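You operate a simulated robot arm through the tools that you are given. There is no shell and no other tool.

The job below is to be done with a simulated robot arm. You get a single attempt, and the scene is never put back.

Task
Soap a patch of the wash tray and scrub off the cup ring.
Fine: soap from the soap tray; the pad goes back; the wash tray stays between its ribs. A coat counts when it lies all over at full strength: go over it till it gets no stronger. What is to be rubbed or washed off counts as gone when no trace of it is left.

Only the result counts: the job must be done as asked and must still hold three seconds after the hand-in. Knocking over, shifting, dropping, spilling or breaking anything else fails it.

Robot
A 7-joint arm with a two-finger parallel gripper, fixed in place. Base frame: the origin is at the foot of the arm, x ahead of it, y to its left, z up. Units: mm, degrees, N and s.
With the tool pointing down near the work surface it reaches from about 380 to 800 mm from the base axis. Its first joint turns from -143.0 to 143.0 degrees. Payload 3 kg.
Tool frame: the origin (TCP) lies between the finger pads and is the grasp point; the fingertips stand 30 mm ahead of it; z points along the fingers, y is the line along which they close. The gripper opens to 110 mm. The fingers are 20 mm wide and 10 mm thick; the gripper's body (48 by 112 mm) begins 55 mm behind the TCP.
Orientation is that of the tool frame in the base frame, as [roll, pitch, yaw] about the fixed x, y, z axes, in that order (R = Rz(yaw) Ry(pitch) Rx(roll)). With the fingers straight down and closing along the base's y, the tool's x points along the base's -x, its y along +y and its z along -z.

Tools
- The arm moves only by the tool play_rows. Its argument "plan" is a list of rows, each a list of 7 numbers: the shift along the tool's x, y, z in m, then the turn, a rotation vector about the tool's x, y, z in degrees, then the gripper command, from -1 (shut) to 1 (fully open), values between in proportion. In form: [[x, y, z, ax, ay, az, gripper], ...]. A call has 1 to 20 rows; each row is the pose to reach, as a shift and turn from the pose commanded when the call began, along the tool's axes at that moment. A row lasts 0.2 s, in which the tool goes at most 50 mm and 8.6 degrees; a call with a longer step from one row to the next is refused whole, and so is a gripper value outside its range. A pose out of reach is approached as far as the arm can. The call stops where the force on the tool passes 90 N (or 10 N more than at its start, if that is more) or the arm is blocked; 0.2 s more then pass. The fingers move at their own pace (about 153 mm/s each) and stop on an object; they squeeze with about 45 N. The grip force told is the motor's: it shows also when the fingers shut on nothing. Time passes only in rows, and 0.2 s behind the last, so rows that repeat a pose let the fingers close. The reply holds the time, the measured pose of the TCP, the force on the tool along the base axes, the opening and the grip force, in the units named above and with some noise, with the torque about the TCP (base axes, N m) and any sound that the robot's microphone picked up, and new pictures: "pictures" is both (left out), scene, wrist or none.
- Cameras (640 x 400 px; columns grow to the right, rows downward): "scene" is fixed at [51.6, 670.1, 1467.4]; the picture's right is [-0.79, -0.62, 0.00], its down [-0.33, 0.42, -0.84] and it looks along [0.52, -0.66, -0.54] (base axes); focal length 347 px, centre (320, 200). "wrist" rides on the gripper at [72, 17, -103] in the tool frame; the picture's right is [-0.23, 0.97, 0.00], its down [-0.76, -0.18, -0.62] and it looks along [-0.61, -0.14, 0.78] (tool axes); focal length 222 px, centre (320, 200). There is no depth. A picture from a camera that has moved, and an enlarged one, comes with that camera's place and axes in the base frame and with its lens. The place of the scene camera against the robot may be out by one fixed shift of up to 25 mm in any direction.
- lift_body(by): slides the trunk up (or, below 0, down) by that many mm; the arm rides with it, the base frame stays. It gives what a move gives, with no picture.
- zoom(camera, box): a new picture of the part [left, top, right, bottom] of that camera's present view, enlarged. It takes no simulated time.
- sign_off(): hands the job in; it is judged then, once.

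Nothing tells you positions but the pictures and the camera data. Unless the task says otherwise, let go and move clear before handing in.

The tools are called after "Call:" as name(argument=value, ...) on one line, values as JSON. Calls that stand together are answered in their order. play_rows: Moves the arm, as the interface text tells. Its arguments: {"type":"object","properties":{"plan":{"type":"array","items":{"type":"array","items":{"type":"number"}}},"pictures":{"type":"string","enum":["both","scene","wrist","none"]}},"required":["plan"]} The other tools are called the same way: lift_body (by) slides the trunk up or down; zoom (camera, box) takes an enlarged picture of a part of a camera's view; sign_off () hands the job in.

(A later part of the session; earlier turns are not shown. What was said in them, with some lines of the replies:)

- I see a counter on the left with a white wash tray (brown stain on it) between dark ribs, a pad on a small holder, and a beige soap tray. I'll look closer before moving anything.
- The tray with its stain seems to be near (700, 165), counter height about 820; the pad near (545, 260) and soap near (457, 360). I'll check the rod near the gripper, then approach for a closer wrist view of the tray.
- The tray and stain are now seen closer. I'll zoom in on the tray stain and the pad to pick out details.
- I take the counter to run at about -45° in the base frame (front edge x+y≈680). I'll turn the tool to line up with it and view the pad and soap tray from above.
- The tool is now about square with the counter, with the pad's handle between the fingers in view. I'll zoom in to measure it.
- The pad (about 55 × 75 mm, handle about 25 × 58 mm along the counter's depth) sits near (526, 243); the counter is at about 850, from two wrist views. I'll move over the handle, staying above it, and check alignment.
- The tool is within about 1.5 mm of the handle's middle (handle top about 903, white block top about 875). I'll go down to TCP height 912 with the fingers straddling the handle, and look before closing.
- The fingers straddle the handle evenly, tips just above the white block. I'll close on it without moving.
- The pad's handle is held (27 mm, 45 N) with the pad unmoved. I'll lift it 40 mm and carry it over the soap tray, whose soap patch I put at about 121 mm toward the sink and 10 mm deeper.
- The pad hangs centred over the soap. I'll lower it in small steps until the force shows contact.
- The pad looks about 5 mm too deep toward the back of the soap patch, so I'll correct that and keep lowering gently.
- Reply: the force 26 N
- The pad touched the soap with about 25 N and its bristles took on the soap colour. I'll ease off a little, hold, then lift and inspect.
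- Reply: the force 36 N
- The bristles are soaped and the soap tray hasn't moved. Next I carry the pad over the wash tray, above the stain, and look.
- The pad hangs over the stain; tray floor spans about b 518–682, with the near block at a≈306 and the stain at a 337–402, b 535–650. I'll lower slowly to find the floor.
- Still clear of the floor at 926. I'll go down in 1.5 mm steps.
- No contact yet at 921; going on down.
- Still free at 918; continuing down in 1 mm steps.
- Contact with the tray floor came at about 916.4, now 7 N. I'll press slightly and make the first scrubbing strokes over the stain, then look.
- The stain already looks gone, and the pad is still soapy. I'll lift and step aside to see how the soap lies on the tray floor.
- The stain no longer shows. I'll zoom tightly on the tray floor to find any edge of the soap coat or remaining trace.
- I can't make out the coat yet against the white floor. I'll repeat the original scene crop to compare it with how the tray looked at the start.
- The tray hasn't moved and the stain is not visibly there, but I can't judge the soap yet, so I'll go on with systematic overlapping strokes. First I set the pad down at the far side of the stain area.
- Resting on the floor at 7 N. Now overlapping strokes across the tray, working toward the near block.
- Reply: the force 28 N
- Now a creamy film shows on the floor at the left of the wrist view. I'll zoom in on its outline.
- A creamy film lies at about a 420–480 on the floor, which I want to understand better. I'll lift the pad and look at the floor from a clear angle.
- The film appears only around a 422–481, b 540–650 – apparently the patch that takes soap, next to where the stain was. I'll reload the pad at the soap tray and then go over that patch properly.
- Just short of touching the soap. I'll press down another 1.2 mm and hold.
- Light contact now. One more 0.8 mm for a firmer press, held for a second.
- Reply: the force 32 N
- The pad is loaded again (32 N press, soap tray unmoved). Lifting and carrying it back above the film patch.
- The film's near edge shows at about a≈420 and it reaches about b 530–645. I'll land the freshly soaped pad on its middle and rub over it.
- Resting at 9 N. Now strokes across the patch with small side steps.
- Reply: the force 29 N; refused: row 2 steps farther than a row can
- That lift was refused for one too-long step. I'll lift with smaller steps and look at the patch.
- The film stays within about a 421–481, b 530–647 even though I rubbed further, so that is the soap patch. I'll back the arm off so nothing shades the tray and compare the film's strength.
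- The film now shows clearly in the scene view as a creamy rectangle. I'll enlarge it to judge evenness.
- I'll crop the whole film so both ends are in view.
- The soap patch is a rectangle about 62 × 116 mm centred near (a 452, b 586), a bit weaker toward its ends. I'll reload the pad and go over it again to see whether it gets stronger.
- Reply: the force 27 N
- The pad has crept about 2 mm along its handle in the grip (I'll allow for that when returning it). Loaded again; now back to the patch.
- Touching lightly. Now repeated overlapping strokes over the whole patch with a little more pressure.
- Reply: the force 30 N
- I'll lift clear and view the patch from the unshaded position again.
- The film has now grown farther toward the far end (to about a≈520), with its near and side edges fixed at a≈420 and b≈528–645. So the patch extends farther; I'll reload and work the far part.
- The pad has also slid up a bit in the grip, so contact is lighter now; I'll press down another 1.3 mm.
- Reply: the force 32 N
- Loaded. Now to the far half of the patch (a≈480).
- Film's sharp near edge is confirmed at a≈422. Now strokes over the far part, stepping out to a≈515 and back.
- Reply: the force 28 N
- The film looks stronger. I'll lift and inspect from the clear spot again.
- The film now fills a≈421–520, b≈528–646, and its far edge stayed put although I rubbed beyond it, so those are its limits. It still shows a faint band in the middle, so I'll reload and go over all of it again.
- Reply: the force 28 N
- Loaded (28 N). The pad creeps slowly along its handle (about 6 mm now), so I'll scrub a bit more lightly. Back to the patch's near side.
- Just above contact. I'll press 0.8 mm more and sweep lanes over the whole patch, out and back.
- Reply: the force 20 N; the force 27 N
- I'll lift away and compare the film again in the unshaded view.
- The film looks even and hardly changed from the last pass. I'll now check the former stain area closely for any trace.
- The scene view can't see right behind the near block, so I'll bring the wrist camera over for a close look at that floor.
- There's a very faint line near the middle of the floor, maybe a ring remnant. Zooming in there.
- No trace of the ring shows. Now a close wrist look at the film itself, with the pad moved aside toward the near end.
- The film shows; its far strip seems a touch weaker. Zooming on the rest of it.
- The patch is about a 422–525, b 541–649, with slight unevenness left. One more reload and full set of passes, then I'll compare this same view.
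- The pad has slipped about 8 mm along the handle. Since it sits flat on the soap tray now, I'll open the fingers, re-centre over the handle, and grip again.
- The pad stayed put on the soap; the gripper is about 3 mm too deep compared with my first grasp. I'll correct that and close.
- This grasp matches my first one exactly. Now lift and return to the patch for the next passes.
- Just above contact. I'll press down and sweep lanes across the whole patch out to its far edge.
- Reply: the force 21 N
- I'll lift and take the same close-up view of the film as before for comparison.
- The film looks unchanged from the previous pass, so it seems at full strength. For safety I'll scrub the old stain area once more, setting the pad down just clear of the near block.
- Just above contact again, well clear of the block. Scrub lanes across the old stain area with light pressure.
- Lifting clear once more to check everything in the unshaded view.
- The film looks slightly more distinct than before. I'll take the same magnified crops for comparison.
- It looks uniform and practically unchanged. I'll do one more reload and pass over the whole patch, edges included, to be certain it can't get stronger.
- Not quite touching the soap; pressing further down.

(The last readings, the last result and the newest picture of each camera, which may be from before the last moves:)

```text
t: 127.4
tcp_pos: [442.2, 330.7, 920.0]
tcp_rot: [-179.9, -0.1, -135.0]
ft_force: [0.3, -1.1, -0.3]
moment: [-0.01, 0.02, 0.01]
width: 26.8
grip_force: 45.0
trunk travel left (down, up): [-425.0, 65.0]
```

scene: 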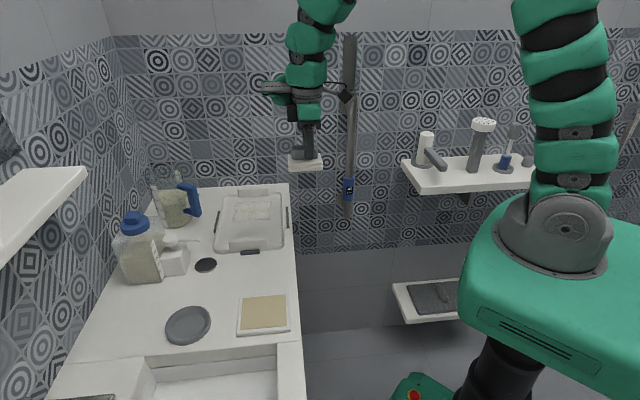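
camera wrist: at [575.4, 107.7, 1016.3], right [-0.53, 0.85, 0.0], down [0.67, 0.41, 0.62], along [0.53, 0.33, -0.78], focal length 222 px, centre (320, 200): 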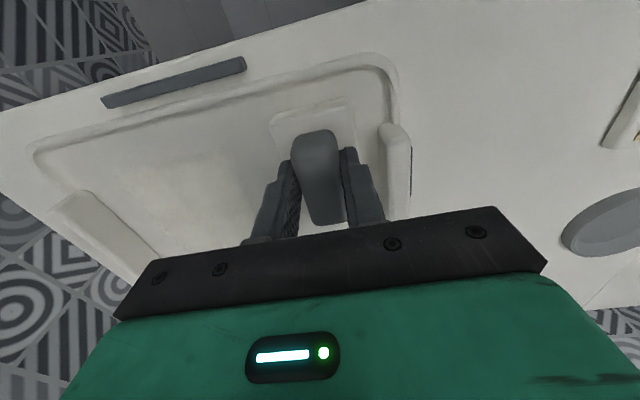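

Still no contact (the pad has slid up in the grip); a bit further.

Call:
play_rows(plan=[[0, 0, 0.0008, 0, 0, 0, -1], [0, 0, 0.0014, 0, 0, 0, -1], [0, 0, 0.0014, 0, 0, 0, -1], [0, 0, 0.0014, 0, 0, 0, -1]], pictures="none")

Call:
zoom(camera="scene", box=[230, 270, 300, 340])

Call:
zoom(camera="wrist", box=[240, 60, 400, 220])

```text
t: 128.4
tcp_pos: [441.7, 330.3, 919.1]
tcp_rot: [-179.9, 0.1, -135.0]
ft_force: [0.2, 5.4, 24.7]
moment: [0.0, 0.11, 0.02]
width: 26.8
grip_force: 45.3
trunk travel left (down, up): [-425.0, 65.0]
```

```text
5.71 times, centred on (265, 305) of scene
camera zoom: at [51.6, 670.1, 1467.4], right [-0.79, -0.62, 0.0], down [-0.33, 0.42, -0.84], along [0.52, -0.66, -0.54], focal length 1984 px, centre (634, -400)
```

zoom: 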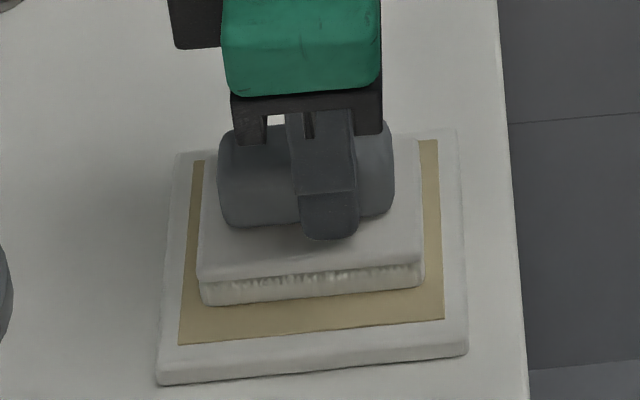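

```text
2.50 times, centred on (320, 140) of wrist
camera zoom: at [378.4, 289.5, 1021.5], right [-0.53, 0.85, 0.0], down [0.66, 0.41, 0.63], along [0.53, 0.33, -0.78], focal length 555 px, centre (320, 350)
```

zoom: 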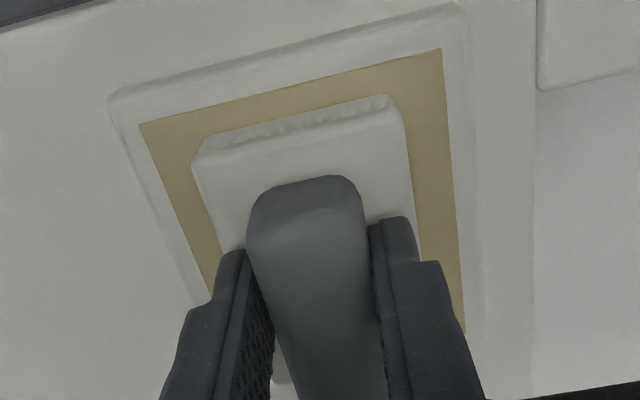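

Pressed at 25 N and loaded. Since the pad slid up about 3 mm in the grip, I'll re-grip here again as before.

Call:
play_rows(plan=[[0, 0, -0.0012, 0, 0, 0, -1], [0, 0, -0.0012, 0, 0, 0, -0.2], [0, 0, -0.0012, 0, 0, 0, -0.2], [0, 0, -0.0043, 0, 0, 0, -0.2], [-0.0016, 0, -0.0043, 0, 0, 0, -0.2], [-0.0016, 0, -0.0043, 0, 0, 0, -0.2], [-0.0016, 0, -0.0043, 0, 0, 0, -1], [-0.0016, 0, -0.0043, 0, 0, 0, -1], [-0.0016, 0, -0.0043, 0, 0, 0, -1], [-0.0016, 0, -0.0043, 0, 0, 0, -1]], pictures="wrist")

Call:
zoom(camera="wrist", box=[240, 60, 400, 220])

Call:
zoom(camera="scene", box=[230, 270, 300, 340])

```text
t: 130.6
tcp_pos: [442.6, 330.8, 922.3]
tcp_rot: [-179.9, 0.0, -135.0]
ft_force: [0.9, -0.4, -0.1]
moment: [0.0, 0.0, 0.02]
width: 26.8
grip_force: 44.6
trunk travel left (down, up): [-425.0, 65.0]
camera wrist: at [379.8, 290.3, 1024.8], right [-0.53, 0.85, 0.0], down [0.66, 0.41, 0.62], along [0.53, 0.33, -0.78], focal length 222 px, centre (320, 200)
```

wrist: 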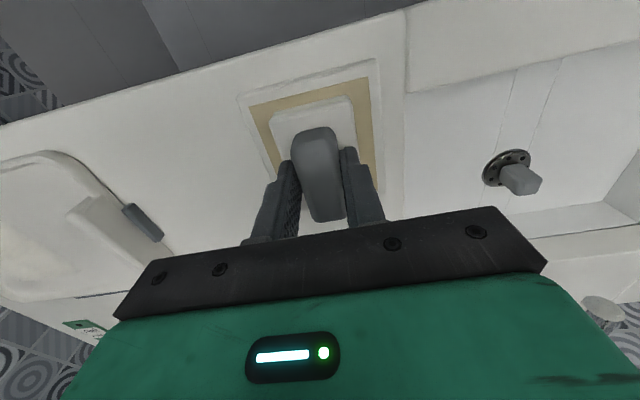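

```text
2.50 times, centred on (320, 140) of wrist
camera zoom: at [379.8, 290.3, 1024.8], right [-0.53, 0.85, 0.0], down [0.66, 0.41, 0.62], along [0.53, 0.33, -0.78], focal length 555 px, centre (320, 350)
```

zoom: 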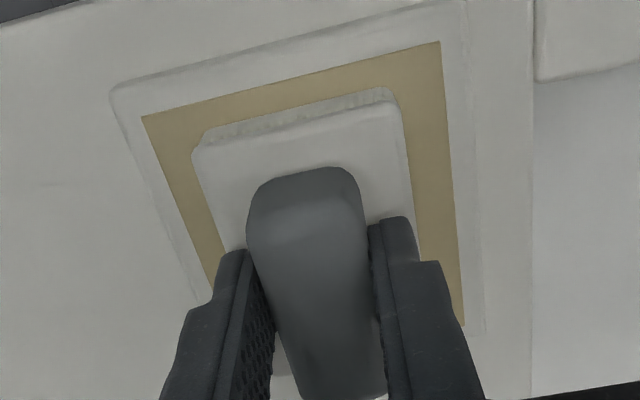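

```text
5.71 times, centred on (265, 305) of scene
camera zoom: at [51.6, 670.1, 1467.4], right [-0.79, -0.62, 0.0], down [-0.33, 0.42, -0.84], along [0.52, -0.66, -0.54], focal length 1984 px, centre (634, -400)
```

zoom: 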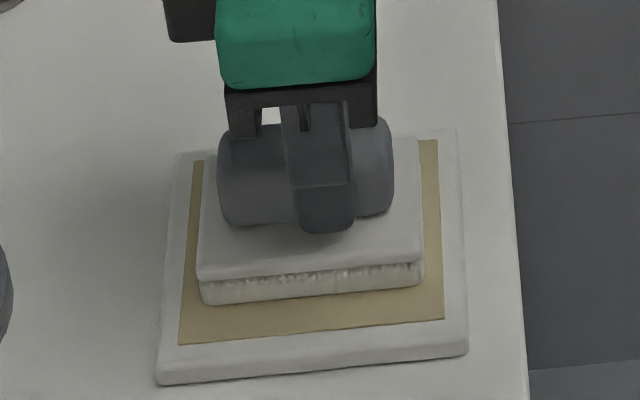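

Grip restored. Back to the patch for the final passes, with lighter pressure.

Call:
play_rows(plan=[[0, 0, -0.03, 0, 0, 0, -1], [0, 0, -0.065, 0, 0, 0, -1], [-0.001, -0.045, -0.07, 0, 0, 0, -1], [-0.002, -0.09, -0.07, 0, 0, 0, -1], [-0.003, -0.135, -0.07, 0, 0, 0, -1], [-0.004, -0.18, -0.07, 0, 0, 0, -1], [-0.005, -0.225, -0.07, 0, 0, 0, -1], [-0.006, -0.27, -0.07, 0, 0, 0, -1], [-0.007, -0.315, -0.07, 0, 0, 0, -1], [-0.008, -0.355, -0.07, 0, 0, 0, -1], [-0.0098, -0.3648, -0.055, 0, 0, 0, -1], [-0.0098, -0.3648, -0.025, 0, 0, 0, -1], [-0.0098, -0.3648, -0.005, 0, 0, 0, -1], [-0.0098, -0.3648, 0.003, 0, 0, 0, -1], [-0.0098, -0.3648, 0.006, 0, 0, 0, -1], [-0.0098, -0.3648, 0.0069, 0, 0, 0, -1], [-0.0098, -0.3648, 0.0069, 0, 0, 0, -1]], pictures="none")

```text
t: 134.2
tcp_pos: [708.1, 79.4, 914.5]
tcp_rot: [-180.0, 0.1, -135.0]
ft_force: [-2.7, -4.2, 14.4]
moment: [-0.19, 0.13, 0.02]
width: 26.8
grip_force: 45.0
trunk travel left (down, up): [-425.0, 65.0]
```

14 N contact. Sweeping lanes over the whole patch and back.

Call:
play_rows(plan=[[-0.028, 0, 0, 0, 0, 0, -1], [-0.056, 0, 0, 0, 0, 0, -1], [-0.056, -0.011, 0, 0, 0, 0, -1], [-0.028, -0.011, 0, 0, 0, 0, -1], [0, -0.011, 0, 0, 0, 0, -1], [0, -0.022, 0, 0, 0, 0, -1], [-0.028, -0.022, 0, 0, 0, 0, -1], [-0.056, -0.022, 0, 0, 0, 0, -1], [-0.056, -0.033, 0, 0, 0, 0, -1], [-0.028, -0.033, 0, 0, 0, 0, -1], [0, -0.033, 0, 0, 0, 0, -1], [0, -0.044, 0, 0, 0, 0, -1], [-0.028, -0.044, 0, 0, 0, 0, -1], [-0.056, -0.044, 0, 0, 0, 0, -1], [-0.056, -0.055, 0, 0, 0, 0, -1], [-0.028, -0.055, 0, 0, 0, 0, -1], [0, -0.055, 0, 0, 0, 0, -1], [0, -0.066, 0, 0, 0, 0, -1], [-0.028, -0.066, 0, 0, 0, 0, -1], [-0.056, -0.066, 0, 0, 0, 0, -1]], pictures="none")

Call:
play_rows(plan=[[0.028, 0, 0.0004, 0, 0, 0, -1], [0.056, 0, 0.0004, 0, 0, 0, -1], [0.056, 0.011, 0.0004, 0, 0, 0, -1], [0.028, 0.011, 0.0004, 0, 0, 0, -1], [0, 0.011, 0.0004, 0, 0, 0, -1], [0, 0.022, 0.0004, 0, 0, 0, -1], [0.028, 0.022, 0.0004, 0, 0, 0, -1], [0.056, 0.022, 0.0004, 0, 0, 0, -1], [0.056, 0.033, 0.0004, 0, 0, 0, -1], [0.028, 0.033, 0.0004, 0, 0, 0, -1], [0, 0.033, 0.0004, 0, 0, 0, -1], [0, 0.044, 0.0004, 0, 0, 0, -1], [0.028, 0.044, 0.0004, 0, 0, 0, -1], [0.056, 0.044, 0.0004, 0, 0, 0, -1], [0.056, 0.055, 0.0004, 0, 0, 0, -1], [0.028, 0.055, 0.0004, 0, 0, 0, -1], [0, 0.055, 0.0004, 0, 0, 0, -1], [0, 0.068, 0.0004, 0, 0, 0, -1], [0.028, 0.068, 0.0004, 0, 0, 0, -1], [0.056, 0.068, 0.0004, 0, 0, 0, -1]], pictures="none")

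Call:
zoom(camera="scene", box=[210, 180, 300, 260])

```text
t: 138.4
tcp_pos: [793.4, 73.5, 913.7]
tcp_rot: [179.8, -0.3, -135.1]
ft_force: [-5.9, -4.8, 19.1]
moment: [-0.68, 0.8, -0.02]
width: 26.9
grip_force: 45.7
trunk travel left (down, up): [-425.0, 65.0]
```

```text
t: 142.6
tcp_pos: [706.7, 82.7, 913.9]
tcp_rot: [179.9, -0.1, -135.0]
ft_force: [0.6, 1.5, -0.6]
moment: [-0.04, -0.02, -0.03]
width: 26.8
grip_force: 44.8
trunk travel left (down, up): [-425.0, 65.0]
```

```text
5.00 times, centred on (255, 220) of scene
camera zoom: at [51.6, 670.1, 1467.4], right [-0.79, -0.62, 0.0], down [-0.33, 0.42, -0.84], along [0.52, -0.66, -0.54], focal length 1736 px, centre (645, 100)
```

zoom: 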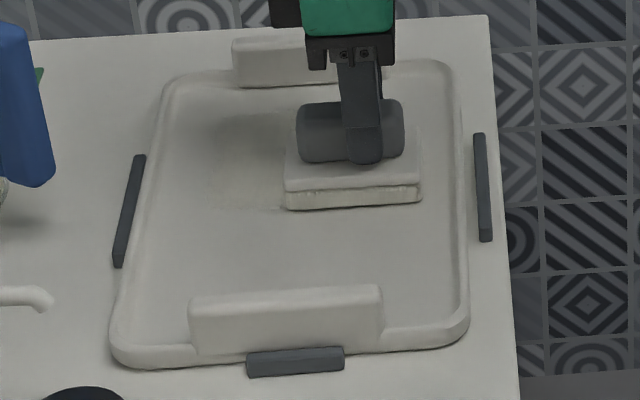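

Contact was lost toward the end of the return pass, so I'll lower 1 mm and repeat lanes over the near and middle part.

Call:
play_rows(plan=[[0, 0, 0.001, 0, 0, 0, -1], [-0.028, 0, 0.001, 0, 0, 0, -1], [-0.056, 0, 0.001, 0, 0, 0, -1], [-0.056, -0.011, 0.001, 0, 0, 0, -1], [-0.028, -0.011, 0.001, 0, 0, 0, -1], [0, -0.011, 0.001, 0, 0, 0, -1], [0, -0.022, 0.001, 0, 0, 0, -1], [-0.028, -0.022, 0.001, 0, 0, 0, -1], [-0.056, -0.022, 0.001, 0, 0, 0, -1], [-0.056, -0.033, 0.001, 0, 0, 0, -1], [-0.028, -0.033, 0.001, 0, 0, 0, -1], [0, -0.033, 0.001, 0, 0, 0, -1], [0, -0.044, 0.001, 0, 0, 0, -1], [-0.028, -0.044, 0.001, 0, 0, 0, -1], [-0.056, -0.044, 0.001, 0, 0, 0, -1], [-0.056, -0.058, 0.001, 0, 0, 0, -1], [-0.028, -0.058, 0.001, 0, 0, 0, -1], [0, -0.058, 0.001, 0, 0, 0, -1]], pictures="none")

Call:
play_rows(plan=[[0, 0, -0.03, 0, 0, 0, -1], [0, 0, -0.06, 0, 0, 0, -1], [0.0201, 0.0304, -0.083, 0, 0, 0, -1], [0.0401, 0.0607, -0.106, 0, 0, 0, -1], [0.0602, 0.0911, -0.129, 0, 0, 0, -1], [0.0803, 0.1214, -0.152, 0, 0, 0, -1], [0.1003, 0.1518, -0.175, 0, 0, 0, -1], [0.1204, 0.1822, -0.198, 0, 0, 0, -1], [0.1204, 0.1822, -0.2219, 0, 0, 0, -1], [0.1204, 0.1822, -0.2219, 0, 0, 0, -1]], pictures="scene")

Call:
zoom(camera="scene", box=[210, 180, 300, 260])

Call:
zoom(camera="scene", box=[222, 188, 286, 228])

Call:
zoom(camera="scene", box=[222, 214, 296, 250])

```text
t: 146.4
tcp_pos: [748.0, 38.8, 914.3]
tcp_rot: [-180.0, -0.1, -135.1]
ft_force: [-0.5, -1.8, 2.1]
moment: [-0.2, 0.09, -0.02]
width: 26.8
grip_force: 45.4
trunk travel left (down, up): [-425.0, 65.0]
```

```text
t: 148.6
tcp_pos: [533.7, 84.6, 1136.3]
tcp_rot: [180.0, 0.0, -135.1]
ft_force: [-0.3, 0.1, -0.9]
moment: [-0.01, 0.01, 0.01]
width: 26.9
grip_force: 44.6
trunk travel left (down, up): [-425.0, 65.0]
```

scene: 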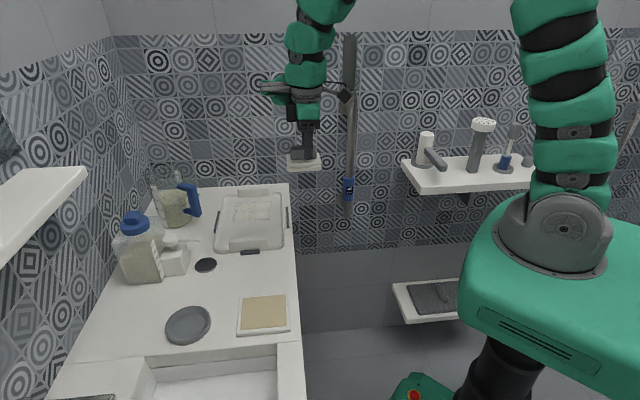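

```text
5.00 times, centred on (255, 220) of scene
camera zoom: at [51.6, 670.1, 1467.4], right [-0.79, -0.62, 0.0], down [-0.33, 0.42, -0.84], along [0.52, -0.66, -0.54], focal length 1736 px, centre (645, 100)
```

zoom: 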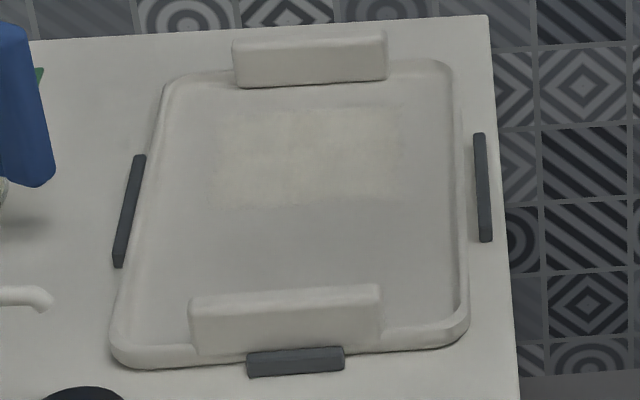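

```text
10.00 times, centred on (254, 208) of scene
camera zoom: at [51.6, 670.1, 1467.4], right [-0.79, -0.62, 0.0], down [-0.33, 0.42, -0.84], along [0.52, -0.66, -0.54], focal length 3471 px, centre (980, 120)
```

zoom: 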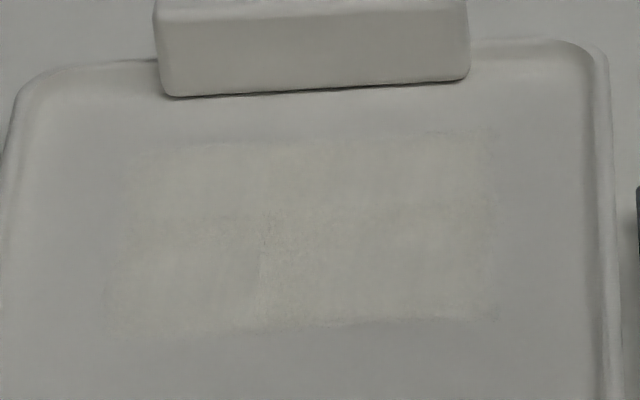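

```text
8.65 times, centred on (259, 232) of scene
camera zoom: at [51.6, 670.1, 1467.4], right [-0.79, -0.62, 0.0], down [-0.33, 0.42, -0.84], along [0.52, -0.66, -0.54], focal length 3002 px, centre (848, -77)
```

zoom: 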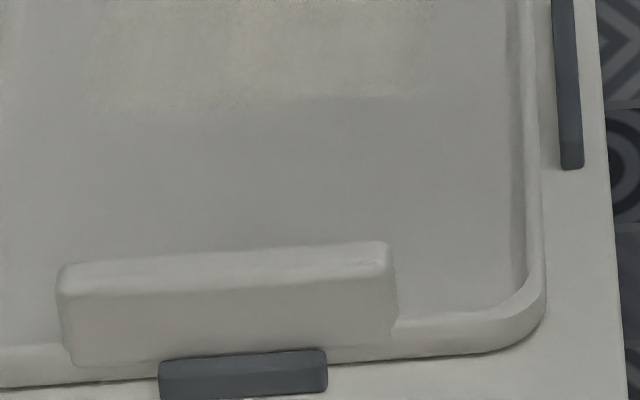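

The film is even and unchanged, the ring is gone and the tray sits between its ribs. Now I carry the pad back above its original spot and compare with the starting pictures.

Call:
play_rows(plan=[[-0.0175, 0.0196, 0.0325, 0, 0, 0, -1], [-0.035, 0.0392, 0.065, 0, 0, 0, -1], [-0.0525, 0.0588, 0.0976, 0, 0, 0, -1], [-0.07, 0.0784, 0.1301, 0, 0, 0, -1], [-0.0875, 0.098, 0.1627, 0, 0, 0, -1], [-0.105, 0.1176, 0.1852, 0, 0, 0, -1], [-0.105, 0.1176, 0.1952, 0, 0, 0, -1], [-0.105, 0.1176, 0.1952, 0, 0, 0, -1]], pictures="wrist")

Call:
zoom(camera="wrist", box=[240, 60, 400, 220])

Call:
zoom(camera="scene", box=[210, 200, 310, 290])

```text
t: 150.4
tcp_pos: [524.3, 242.3, 939.4]
tcp_rot: [-179.9, 0.0, -135.0]
ft_force: [0.2, 0.2, -1.2]
moment: [0.01, -0.01, -0.01]
width: 27.0
grip_force: 45.3
trunk travel left (down, up): [-425.0, 65.0]
camera wrist: at [461.7, 200.9, 1042.0], right [-0.53, 0.85, 0.0], down [0.66, 0.41, 0.62], along [0.53, 0.33, -0.78], focal length 222 px, centre (320, 200)
```

wrist: 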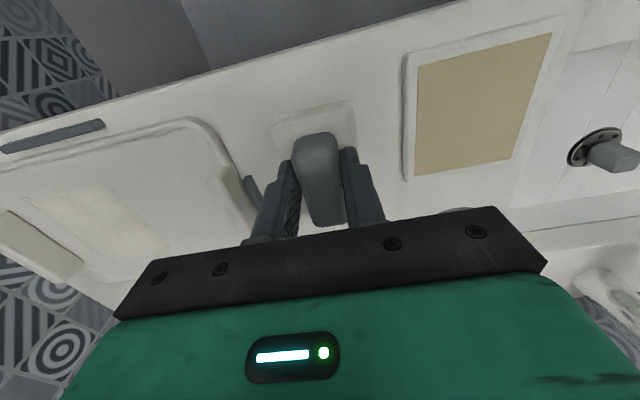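

```text
2.50 times, centred on (320, 140) of wrist
camera zoom: at [461.7, 200.9, 1042.0], right [-0.53, 0.85, 0.0], down [0.66, 0.41, 0.62], along [0.53, 0.33, -0.78], focal length 555 px, centre (320, 350)
```

zoom: 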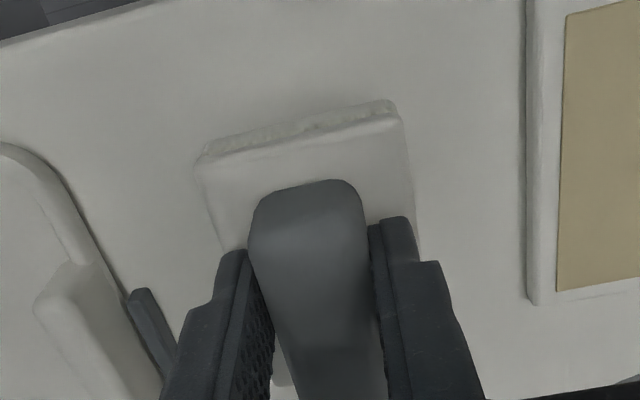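

```text
4.44 times, centred on (260, 245) of scene
camera zoom: at [51.6, 670.1, 1467.4], right [-0.79, -0.62, 0.0], down [-0.33, 0.42, -0.84], along [0.52, -0.66, -0.54], focal length 1543 px, centre (587, 0)
```

zoom: 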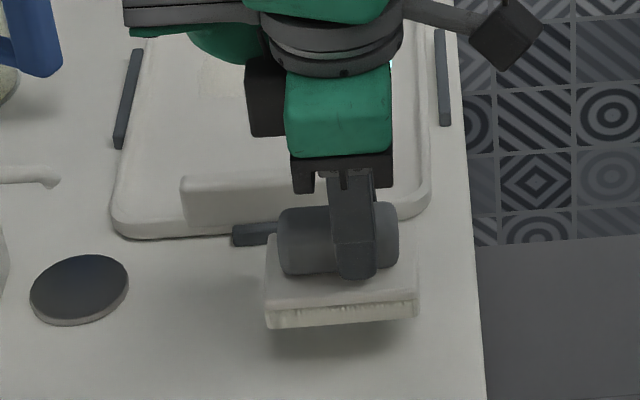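

The pad sits about 3 mm up and 2.7 mm deep in the grip compared with the first grasp; I'll correct for that and lower it toward the counter.

Call:
play_rows(plan=[[0.0017, 0, 0.012, 0, 0, 0, -1], [0.0017, 0, 0.022, 0, 0, 0, -1], [0.0017, 0, 0.028, 0, 0, 0, -1], [0.0017, 0, 0.03, 0, 0, 0, -1], [0.0017, 0, 0.03, 0, 0, 0, -1]], pictures="none")

Call:
zoom(camera="scene", box=[210, 200, 310, 290])

```text
t: 151.6
tcp_pos: [523.1, 240.6, 909.7]
tcp_rot: [-179.9, 0.0, -135.0]
ft_force: [-0.8, 0.4, -0.7]
moment: [-0.02, 0.0, 0.02]
width: 26.8
grip_force: 44.7
trunk travel left (down, up): [-425.0, 65.0]
```

```text
4.44 times, centred on (260, 245) of scene
camera zoom: at [51.6, 670.1, 1467.4], right [-0.79, -0.62, 0.0], down [-0.33, 0.42, -0.84], along [0.52, -0.66, -0.54], focal length 1543 px, centre (587, 0)
```

zoom: 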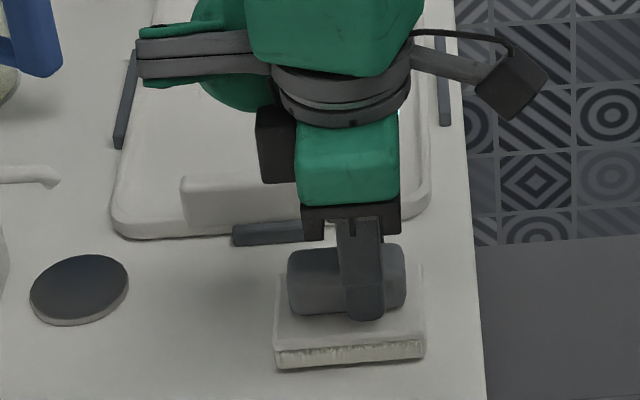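

The pad is almost exactly where it began in the picture, about 3 mm up. Lowering to contact in small steps.

Call:
play_rows(plan=[[0, 0, 0.001, 0, 0, 0, -1], [0, 0, 0.0018, 0, 0, 0, -1], [0, 0, 0.0018, 0, 0, 0, -1]], pictures="none")

Call:
zoom(camera="scene", box=[210, 200, 310, 290])

```text
t: 152.4
tcp_pos: [523.5, 240.8, 909.2]
tcp_rot: [180.0, 0.0, -135.0]
ft_force: [0.7, 0.1, -0.9]
moment: [0.01, 0.0, 0.03]
width: 26.9
grip_force: 45.4
trunk travel left (down, up): [-425.0, 65.0]
```

```text
4.44 times, centred on (260, 245) of scene
camera zoom: at [51.6, 670.1, 1467.4], right [-0.79, -0.62, 0.0], down [-0.33, 0.42, -0.84], along [0.52, -0.66, -0.54], focal length 1543 px, centre (587, 0)
```

zoom: 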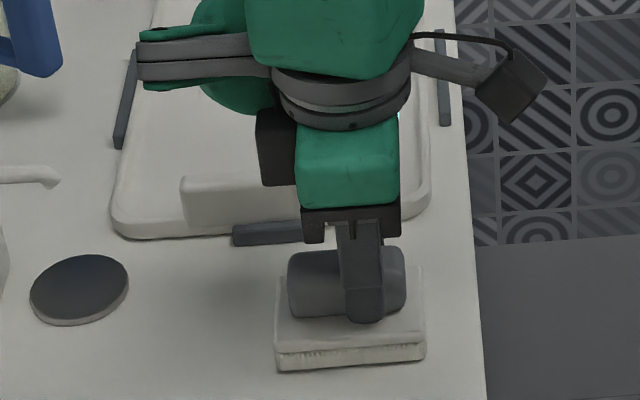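

Within a pixel or two of the starting spot, still not touching. Another small step.

Call:
play_rows(plan=[[0, 0, 0.0006, 0, 0, 0, -1], [0, 0, 0.0011, 0, 0, 0, -1], [0, 0, 0.0011, 0, 0, 0, -1]], pictures="none")

Call:
zoom(camera="scene", box=[210, 200, 310, 290])

```text
t: 153.2
tcp_pos: [524.0, 240.4, 908.4]
tcp_rot: [-179.9, 0.0, -135.0]
ft_force: [-0.4, 0.3, -1.1]
moment: [0.01, -0.03, -0.02]
width: 26.8
grip_force: 45.2
trunk travel left (down, up): [-425.0, 65.0]
```

```text
4.44 times, centred on (260, 245) of scene
camera zoom: at [51.6, 670.1, 1467.4], right [-0.79, -0.62, 0.0], down [-0.33, 0.42, -0.84], along [0.52, -0.66, -0.54], focal length 1543 px, centre (587, 0)
```

zoom: 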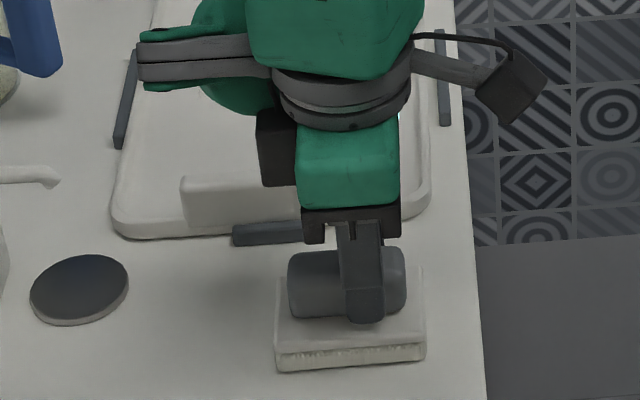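

Still no contact force; continuing in 1 mm steps.

Call:
play_rows(plan=[[0, 0, 0.0006, 0, 0, 0, -1], [0, 0, 0.001, 0, 0, 0, -1], [0, 0, 0.001, 0, 0, 0, -1]], pictures="none")

Call:
play_rows(plan=[[0, 0, 0.0004, 0, 0, 0, -1], [0, 0, 0.0007, 0, 0, 0, -1], [0, 0, 0.0007, 0, 0, 0, -1]], pictures="wrist")

Call:
zoom(camera="scene", box=[210, 200, 310, 290])

Call:
zoom(camera="wrist", box=[240, 60, 400, 220])

```text
t: 154.0
tcp_pos: [523.7, 241.2, 907.1]
tcp_rot: [-180.0, 0.0, -135.0]
ft_force: [0.4, -1.0, 3.9]
moment: [-0.14, 0.09, 0.03]
width: 26.7
grip_force: 44.7
trunk travel left (down, up): [-425.0, 65.0]
```

```text
t: 154.8
tcp_pos: [524.4, 239.9, 907.3]
tcp_rot: [-179.9, 0.1, -135.0]
ft_force: [2.7, -0.8, 14.3]
moment: [-0.3, 0.18, 0.07]
width: 27.0
grip_force: 45.9
trunk travel left (down, up): [-425.0, 65.0]
camera wrist: at [460.4, 199.4, 1010.2], right [-0.53, 0.85, 0.0], down [0.66, 0.41, 0.62], along [0.53, 0.33, -0.78], focal length 222 px, centre (320, 200)
```

wrist: 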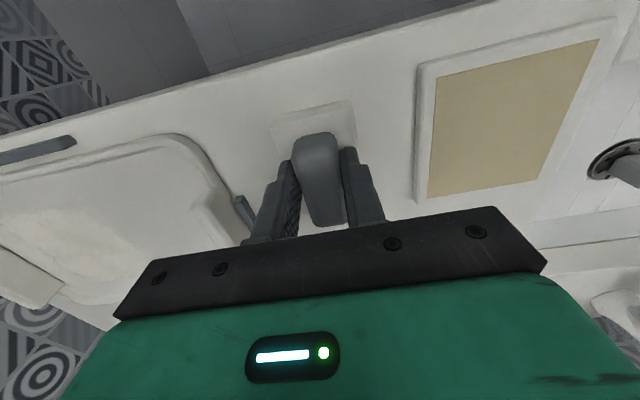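

```text
4.44 times, centred on (260, 245) of scene
camera zoom: at [51.6, 670.1, 1467.4], right [-0.79, -0.62, 0.0], down [-0.33, 0.42, -0.84], along [0.52, -0.66, -0.54], focal length 1543 px, centre (587, 0)
```

zoom: 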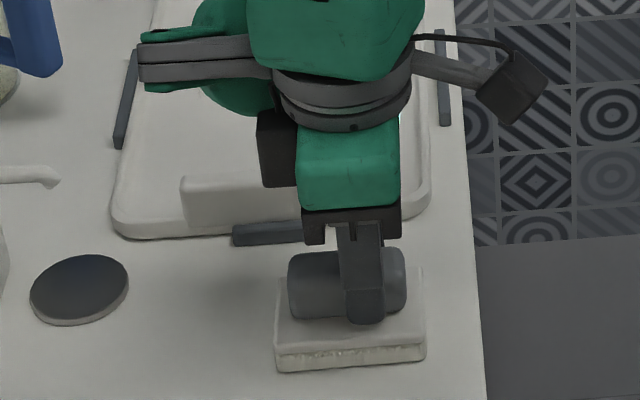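

```text
2.50 times, centred on (320, 140) of wrist
camera zoom: at [460.4, 199.4, 1010.2], right [-0.53, 0.85, 0.0], down [0.66, 0.41, 0.62], along [0.53, 0.33, -0.78], focal length 555 px, centre (320, 350)
```

zoom: 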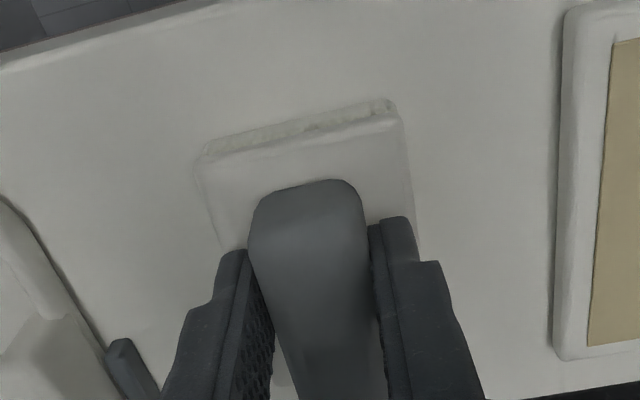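

The pad rests within about a millimetre of its original place and orientation. I'll ease the pressure, open the fingers, and lift straight up.

Call:
play_rows(plan=[[0, 0, -0.0008, 0, 0, 0, -1], [0, 0, -0.0008, 0, 0, 0, -0.6], [0, 0, -0.0008, 0, 0, 0, -0.4], [0, 0, -0.0008, 0, 0, 0, -0.2], [0, 0, -0.0008, 0, 0, 0, -0.2]], pictures="wrist")

Call:
zoom(camera="scene", box=[210, 200, 310, 290])

Call:
zoom(camera="wrist", box=[240, 60, 400, 220])

```text
t: 156.0
tcp_pos: [523.9, 239.0, 908.3]
tcp_rot: [-179.9, 0.0, -135.0]
ft_force: [-0.3, -0.2, 0.8]
moment: [-0.01, 0.0, 0.02]
width: 43.9
grip_force: 0.1
trunk travel left (down, up): [-425.0, 65.0]
camera wrist: at [460.4, 199.4, 1010.3], right [-0.53, 0.85, 0.0], down [0.66, 0.41, 0.62], along [0.53, 0.33, -0.78], focal length 222 px, centre (320, 200)
```

wrist: 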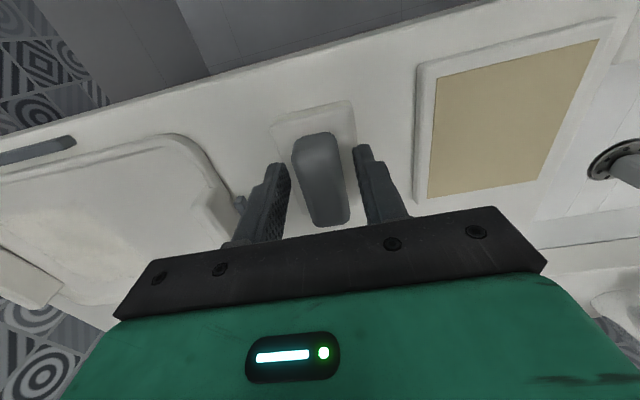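

```text
4.44 times, centred on (260, 245) of scene
camera zoom: at [51.6, 670.1, 1467.4], right [-0.79, -0.62, 0.0], down [-0.33, 0.42, -0.84], along [0.52, -0.66, -0.54], focal length 1543 px, centre (587, 0)
```

zoom: 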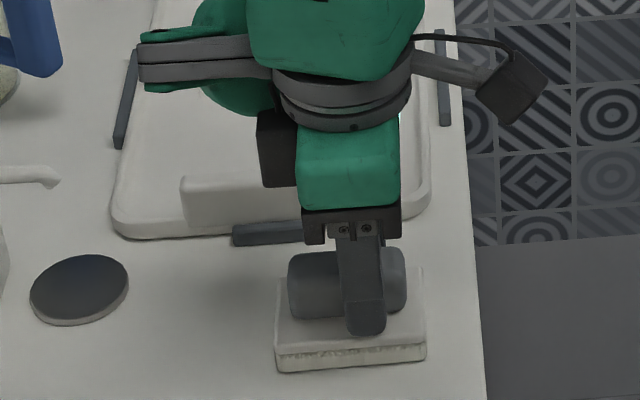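

```text
2.50 times, centred on (320, 140) of wrist
camera zoom: at [460.4, 199.4, 1010.3], right [-0.53, 0.85, 0.0], down [0.66, 0.41, 0.62], along [0.53, 0.33, -0.78], focal length 555 px, centre (320, 350)
```

zoom: 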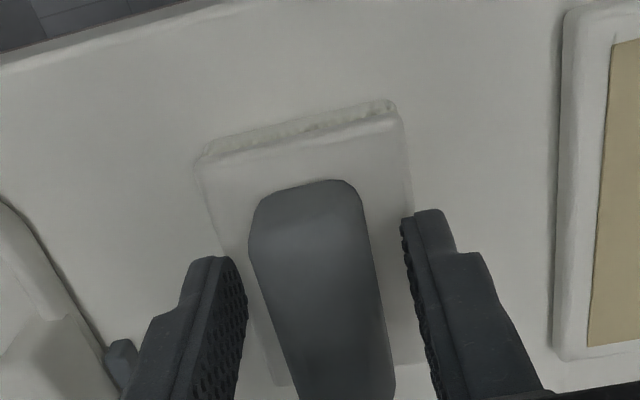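

Released cleanly with the pad in place. Lifting straight up and away.

Call:
play_rows(plan=[[0, 0, -0.02, 0, 0, 0, -0.2], [0, 0, -0.05, 0, 0, 0, -0.2], [0, 0, -0.09, 0, 0, 0, 0.2], [0.03, 0, -0.12, 0, 0, 0, 0.5], [0.06, 0, -0.15, 0, 0, 0, 1], [0.09, 0, -0.18, 0, 0, 0, 1], [0.11, -0.03, -0.21, 0, 0, 0, 1], [0.11, -0.06, -0.23, 0, 0, 0, 1], [0.11, -0.1, -0.23, 0, 0, 0, 1], [0.11, -0.1, -0.23, 0, 0, 0, 1]])

Call:
zoom(camera="scene", box=[210, 200, 310, 290])

Call:
zoom(camera="scene", box=[150, 240, 310, 350])

Call:
zoom(camera="scene", box=[190, 170, 310, 260])

```text
t: 158.2
tcp_pos: [517.2, 90.0, 1136.1]
tcp_rot: [180.0, 0.0, -134.9]
ft_force: [0.0, 0.0, -0.8]
moment: [0.02, 0.0, -0.02]
width: 110.0
grip_force: 0.1
trunk travel left (down, up): [-425.0, 65.0]
camera wrist: at [454.4, 50.9, 1239.0], right [-0.53, 0.85, 0.0], down [0.66, 0.41, 0.62], along [0.53, 0.33, -0.78], focal length 222 px, centre (320, 200)
```

scene: 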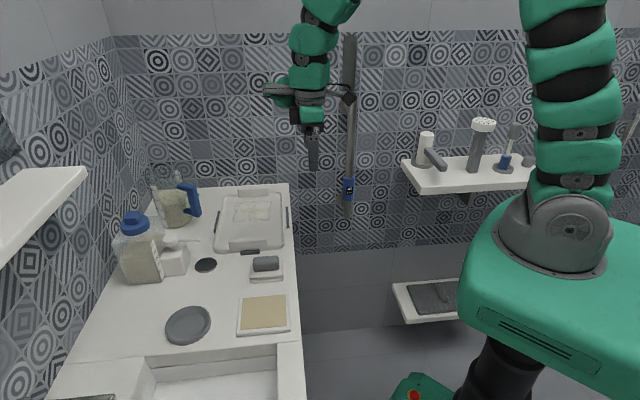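
wrist: 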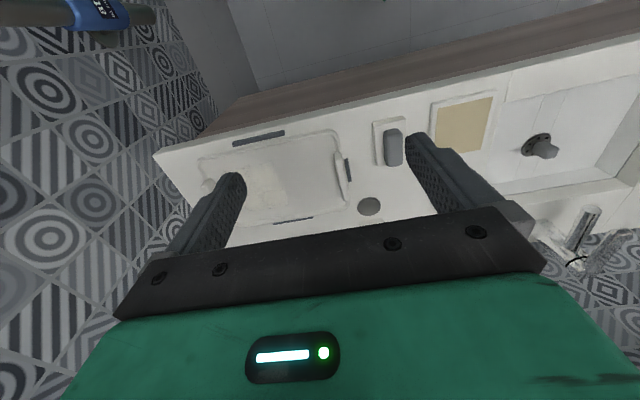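

```text
4.44 times, centred on (260, 245) of scene
camera zoom: at [51.6, 670.1, 1467.4], right [-0.79, -0.62, 0.0], down [-0.33, 0.42, -0.84], along [0.52, -0.66, -0.54], focal length 1543 px, centre (587, 0)
```

zoom: 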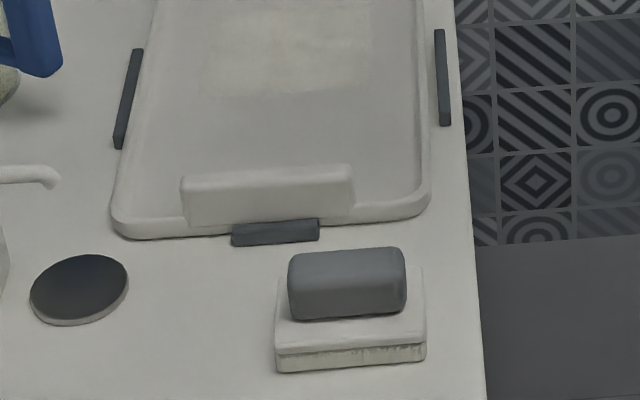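

```text
3.64 times, centred on (230, 295) of scene
camera zoom: at [51.6, 670.1, 1467.4], right [-0.79, -0.62, 0.0], down [-0.33, 0.42, -0.84], along [0.52, -0.66, -0.54], focal length 1262 px, centre (647, -146)
```

zoom: 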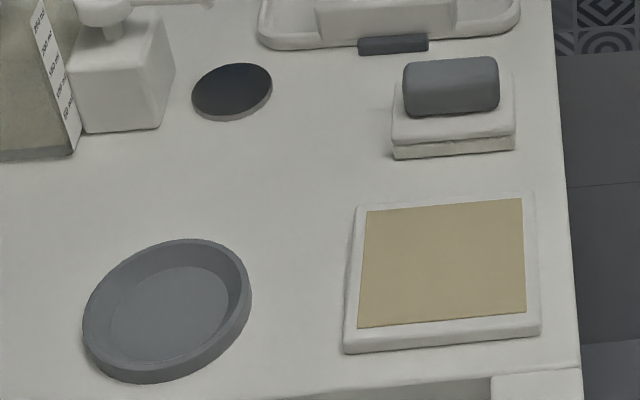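

```text
4.44 times, centred on (250, 215) of scene
camera zoom: at [51.6, 670.1, 1467.4], right [-0.79, -0.62, 0.0], down [-0.33, 0.42, -0.84], along [0.52, -0.66, -0.54], focal length 1543 px, centre (631, 133)
```

zoom: 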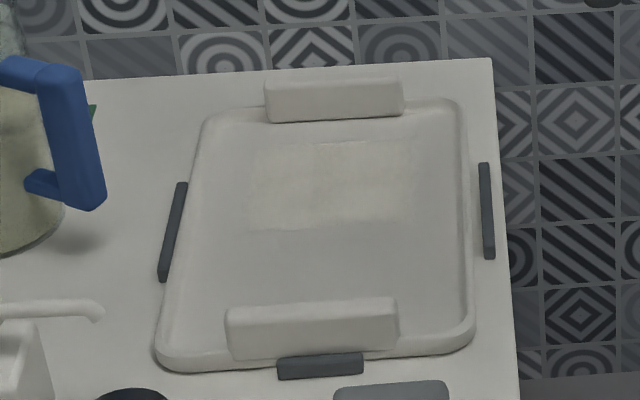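

Pad, soap tray, plate and bottles all match the starting picture; the tray is still between its ribs. A last careful look at film and ring area with both cameras.

Call:
zoom(camera="wrist", box=[195, 120, 365, 230])

Call:
zoom(camera="scene", box=[222, 188, 286, 228])

Call:
zoom(camera="scene", box=[210, 185, 300, 255])

```text
3.64 times, centred on (280, 175) of wrist
camera zoom: at [454.4, 50.9, 1239.0], right [-0.53, 0.85, 0.0], down [0.66, 0.41, 0.62], along [0.53, 0.33, -0.78], focal length 808 px, centre (466, 291)
```

zoom: 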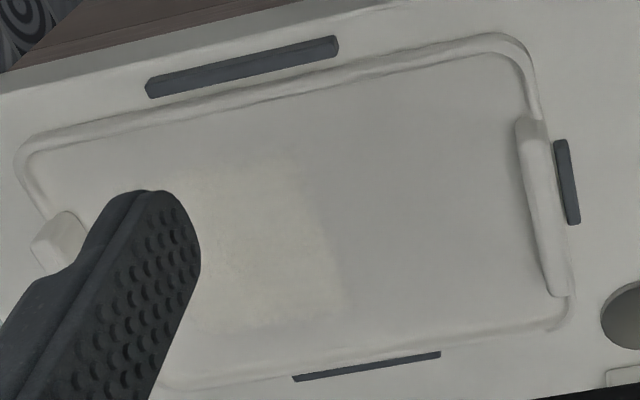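

```text
10.00 times, centred on (254, 208) of scene
camera zoom: at [51.6, 670.1, 1467.4], right [-0.79, -0.62, 0.0], down [-0.33, 0.42, -0.84], along [0.52, -0.66, -0.54], focal length 3471 px, centre (980, 120)
```

zoom: 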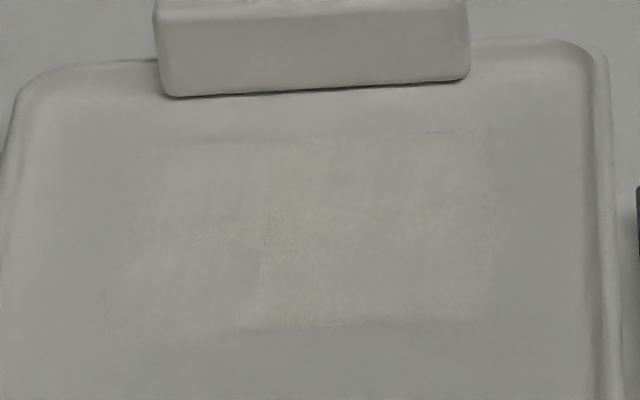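

```text
5.71 times, centred on (255, 220) of scene
camera zoom: at [51.6, 670.1, 1467.4], right [-0.79, -0.62, 0.0], down [-0.33, 0.42, -0.84], along [0.52, -0.66, -0.54], focal length 1984 px, centre (691, 86)
```

zoom: 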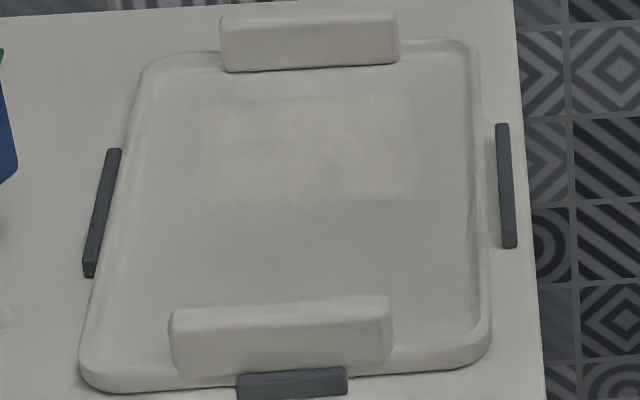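

I'll shift the open gripper a little so its finger no longer hides the far part of the film.

Call:
play_rows(plan=[[0, -0.03, 0, 0, 0, 0, 1], [-0.02, -0.06, 0, 0, 0, 0, 1], [-0.03, -0.09, 0.02, 0, 0, 0, 1], [-0.03, -0.11, 0.04, 0, 0, 0, 1], [-0.03, -0.11, 0.04, 0, 0, 0, 1]], pictures="wrist")

Call:
zoom(camera="wrist", box=[235, 100, 425, 225])

Call:
zoom(camera="wrist", box=[245, 120, 345, 190])

```text
t: 159.4
tcp_pos: [616.3, 34.1, 1097.0]
tcp_rot: [180.0, 0.1, -135.0]
ft_force: [0.4, -0.1, -0.2]
moment: [-0.02, -0.02, 0.02]
width: 110.0
grip_force: 0.1
trunk travel left (down, up): [-425.0, 65.0]
camera wrist: at [552.9, -7.2, 1200.3], right [-0.53, 0.85, 0.0], down [0.66, 0.41, 0.62], along [0.53, 0.33, -0.78], focal length 222 px, centre (320, 200)
```

wrist: 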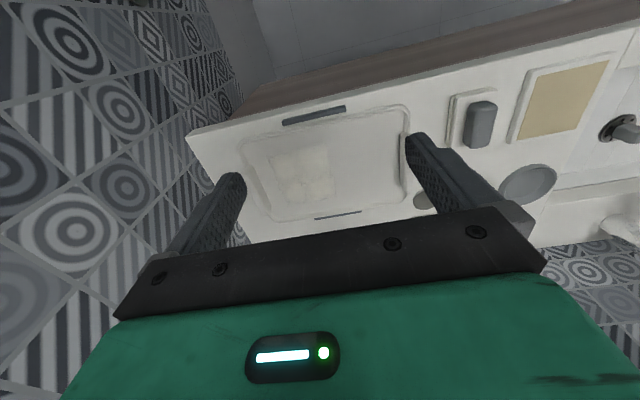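

```text
3.20 times, centred on (330, 162) of wrist
camera zoom: at [552.9, -7.2, 1200.3], right [-0.53, 0.85, 0.0], down [0.66, 0.41, 0.62], along [0.53, 0.33, -0.78], focal length 711 px, centre (288, 320)
```

zoom: 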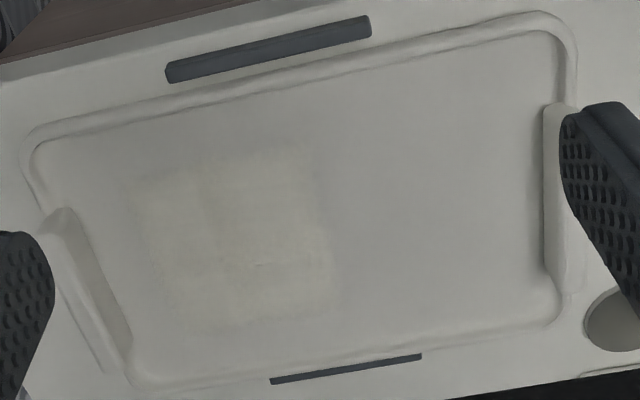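

```text
5.71 times, centred on (295, 155) of wrist
camera zoom: at [552.9, -7.2, 1200.3], right [-0.53, 0.85, 0.0], down [0.66, 0.41, 0.62], along [0.53, 0.33, -0.78], focal length 1269 px, centre (463, 457)
```

zoom: 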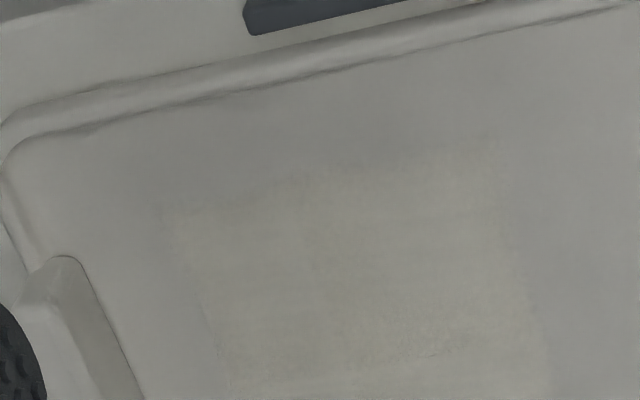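

The whole film is visible now. Its outer rim might be a bit weaker at the back and near edges, so I'll zoom in there.

Call:
zoom(camera="wrist", box=[265, 165, 345, 215])

Call:
zoom(camera="wrist", box=[300, 140, 360, 180])

Call:
zoom(camera="wrist", box=[260, 135, 350, 210])

```text
8.00 times, centred on (305, 190) of wrist
camera zoom: at [552.9, -7.2, 1200.3], right [-0.53, 0.85, 0.0], down [0.66, 0.41, 0.62], along [0.53, 0.33, -0.78], focal length 1777 px, centre (440, 280)
```

zoom: 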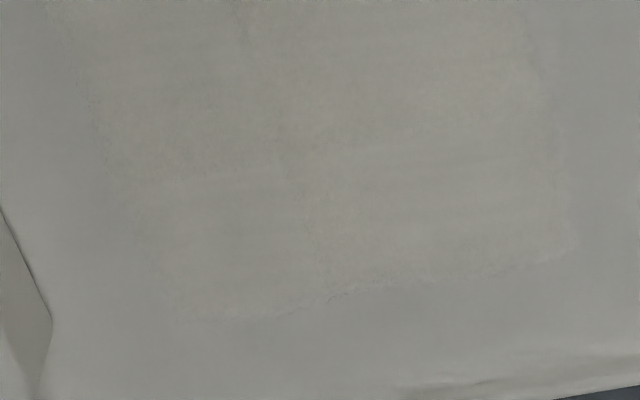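

```text
10.00 times, centred on (330, 160) of wrist
camera zoom: at [552.9, -7.2, 1200.3], right [-0.53, 0.85, 0.0], down [0.66, 0.41, 0.62], along [0.53, 0.33, -0.78], focal length 2221 px, centre (220, 600)
```

zoom: 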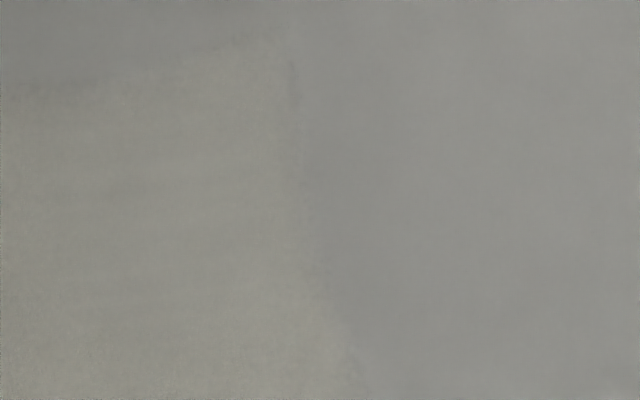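

```text
5.33 times, centred on (305, 172) of wrist
camera zoom: at [552.9, -7.2, 1200.3], right [-0.53, 0.85, 0.0], down [0.66, 0.41, 0.62], along [0.53, 0.33, -0.78], focal length 1185 px, centre (400, 347)
```

zoom: 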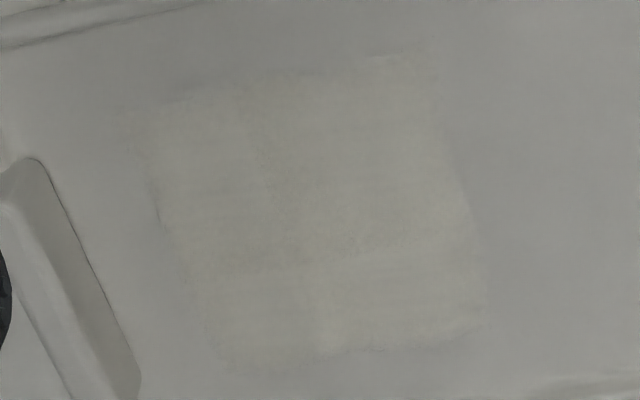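

The soap film is even with clean edges over its whole square, and no trace of the ring remains. The pad is back where it started, the tray sits between its ribs and the gripper is empty and clear, so I'm handing in.

Call:
sign_off()

```text
The job is handed in.
```

The job is handed in. As far as the pictures show, the tray's patch is soaped and the cup ring is scrubbed off.

- **Cup ring:** no trace shows in the last close-ups from either camera. I scrubbed that area a second time after it first looked clean.
- **Soap patch:** the soap came from the soap tray, with several reloads. The coat is an even square of roughly 100 by 110 mm next to where the ring was. The last two passes made no visible difference, so I took it to be at full strength. White soap on a white tray is hard to judge, so this is the least certain part.
- **Pad:** it is back within about 1 mm of its starting place, still soapy. It crept in the grip while scrubbing, so I set it down on the soap tray twice to grip it again.
- **Wash tray:** it moved about 2–4 mm toward the back and turned very slightly. It is still between its ribs, but close to the back one.
- **Everything else:** the soap tray, plate, black disc and bottles look unmoved. The gripper is open and clear of the counter.
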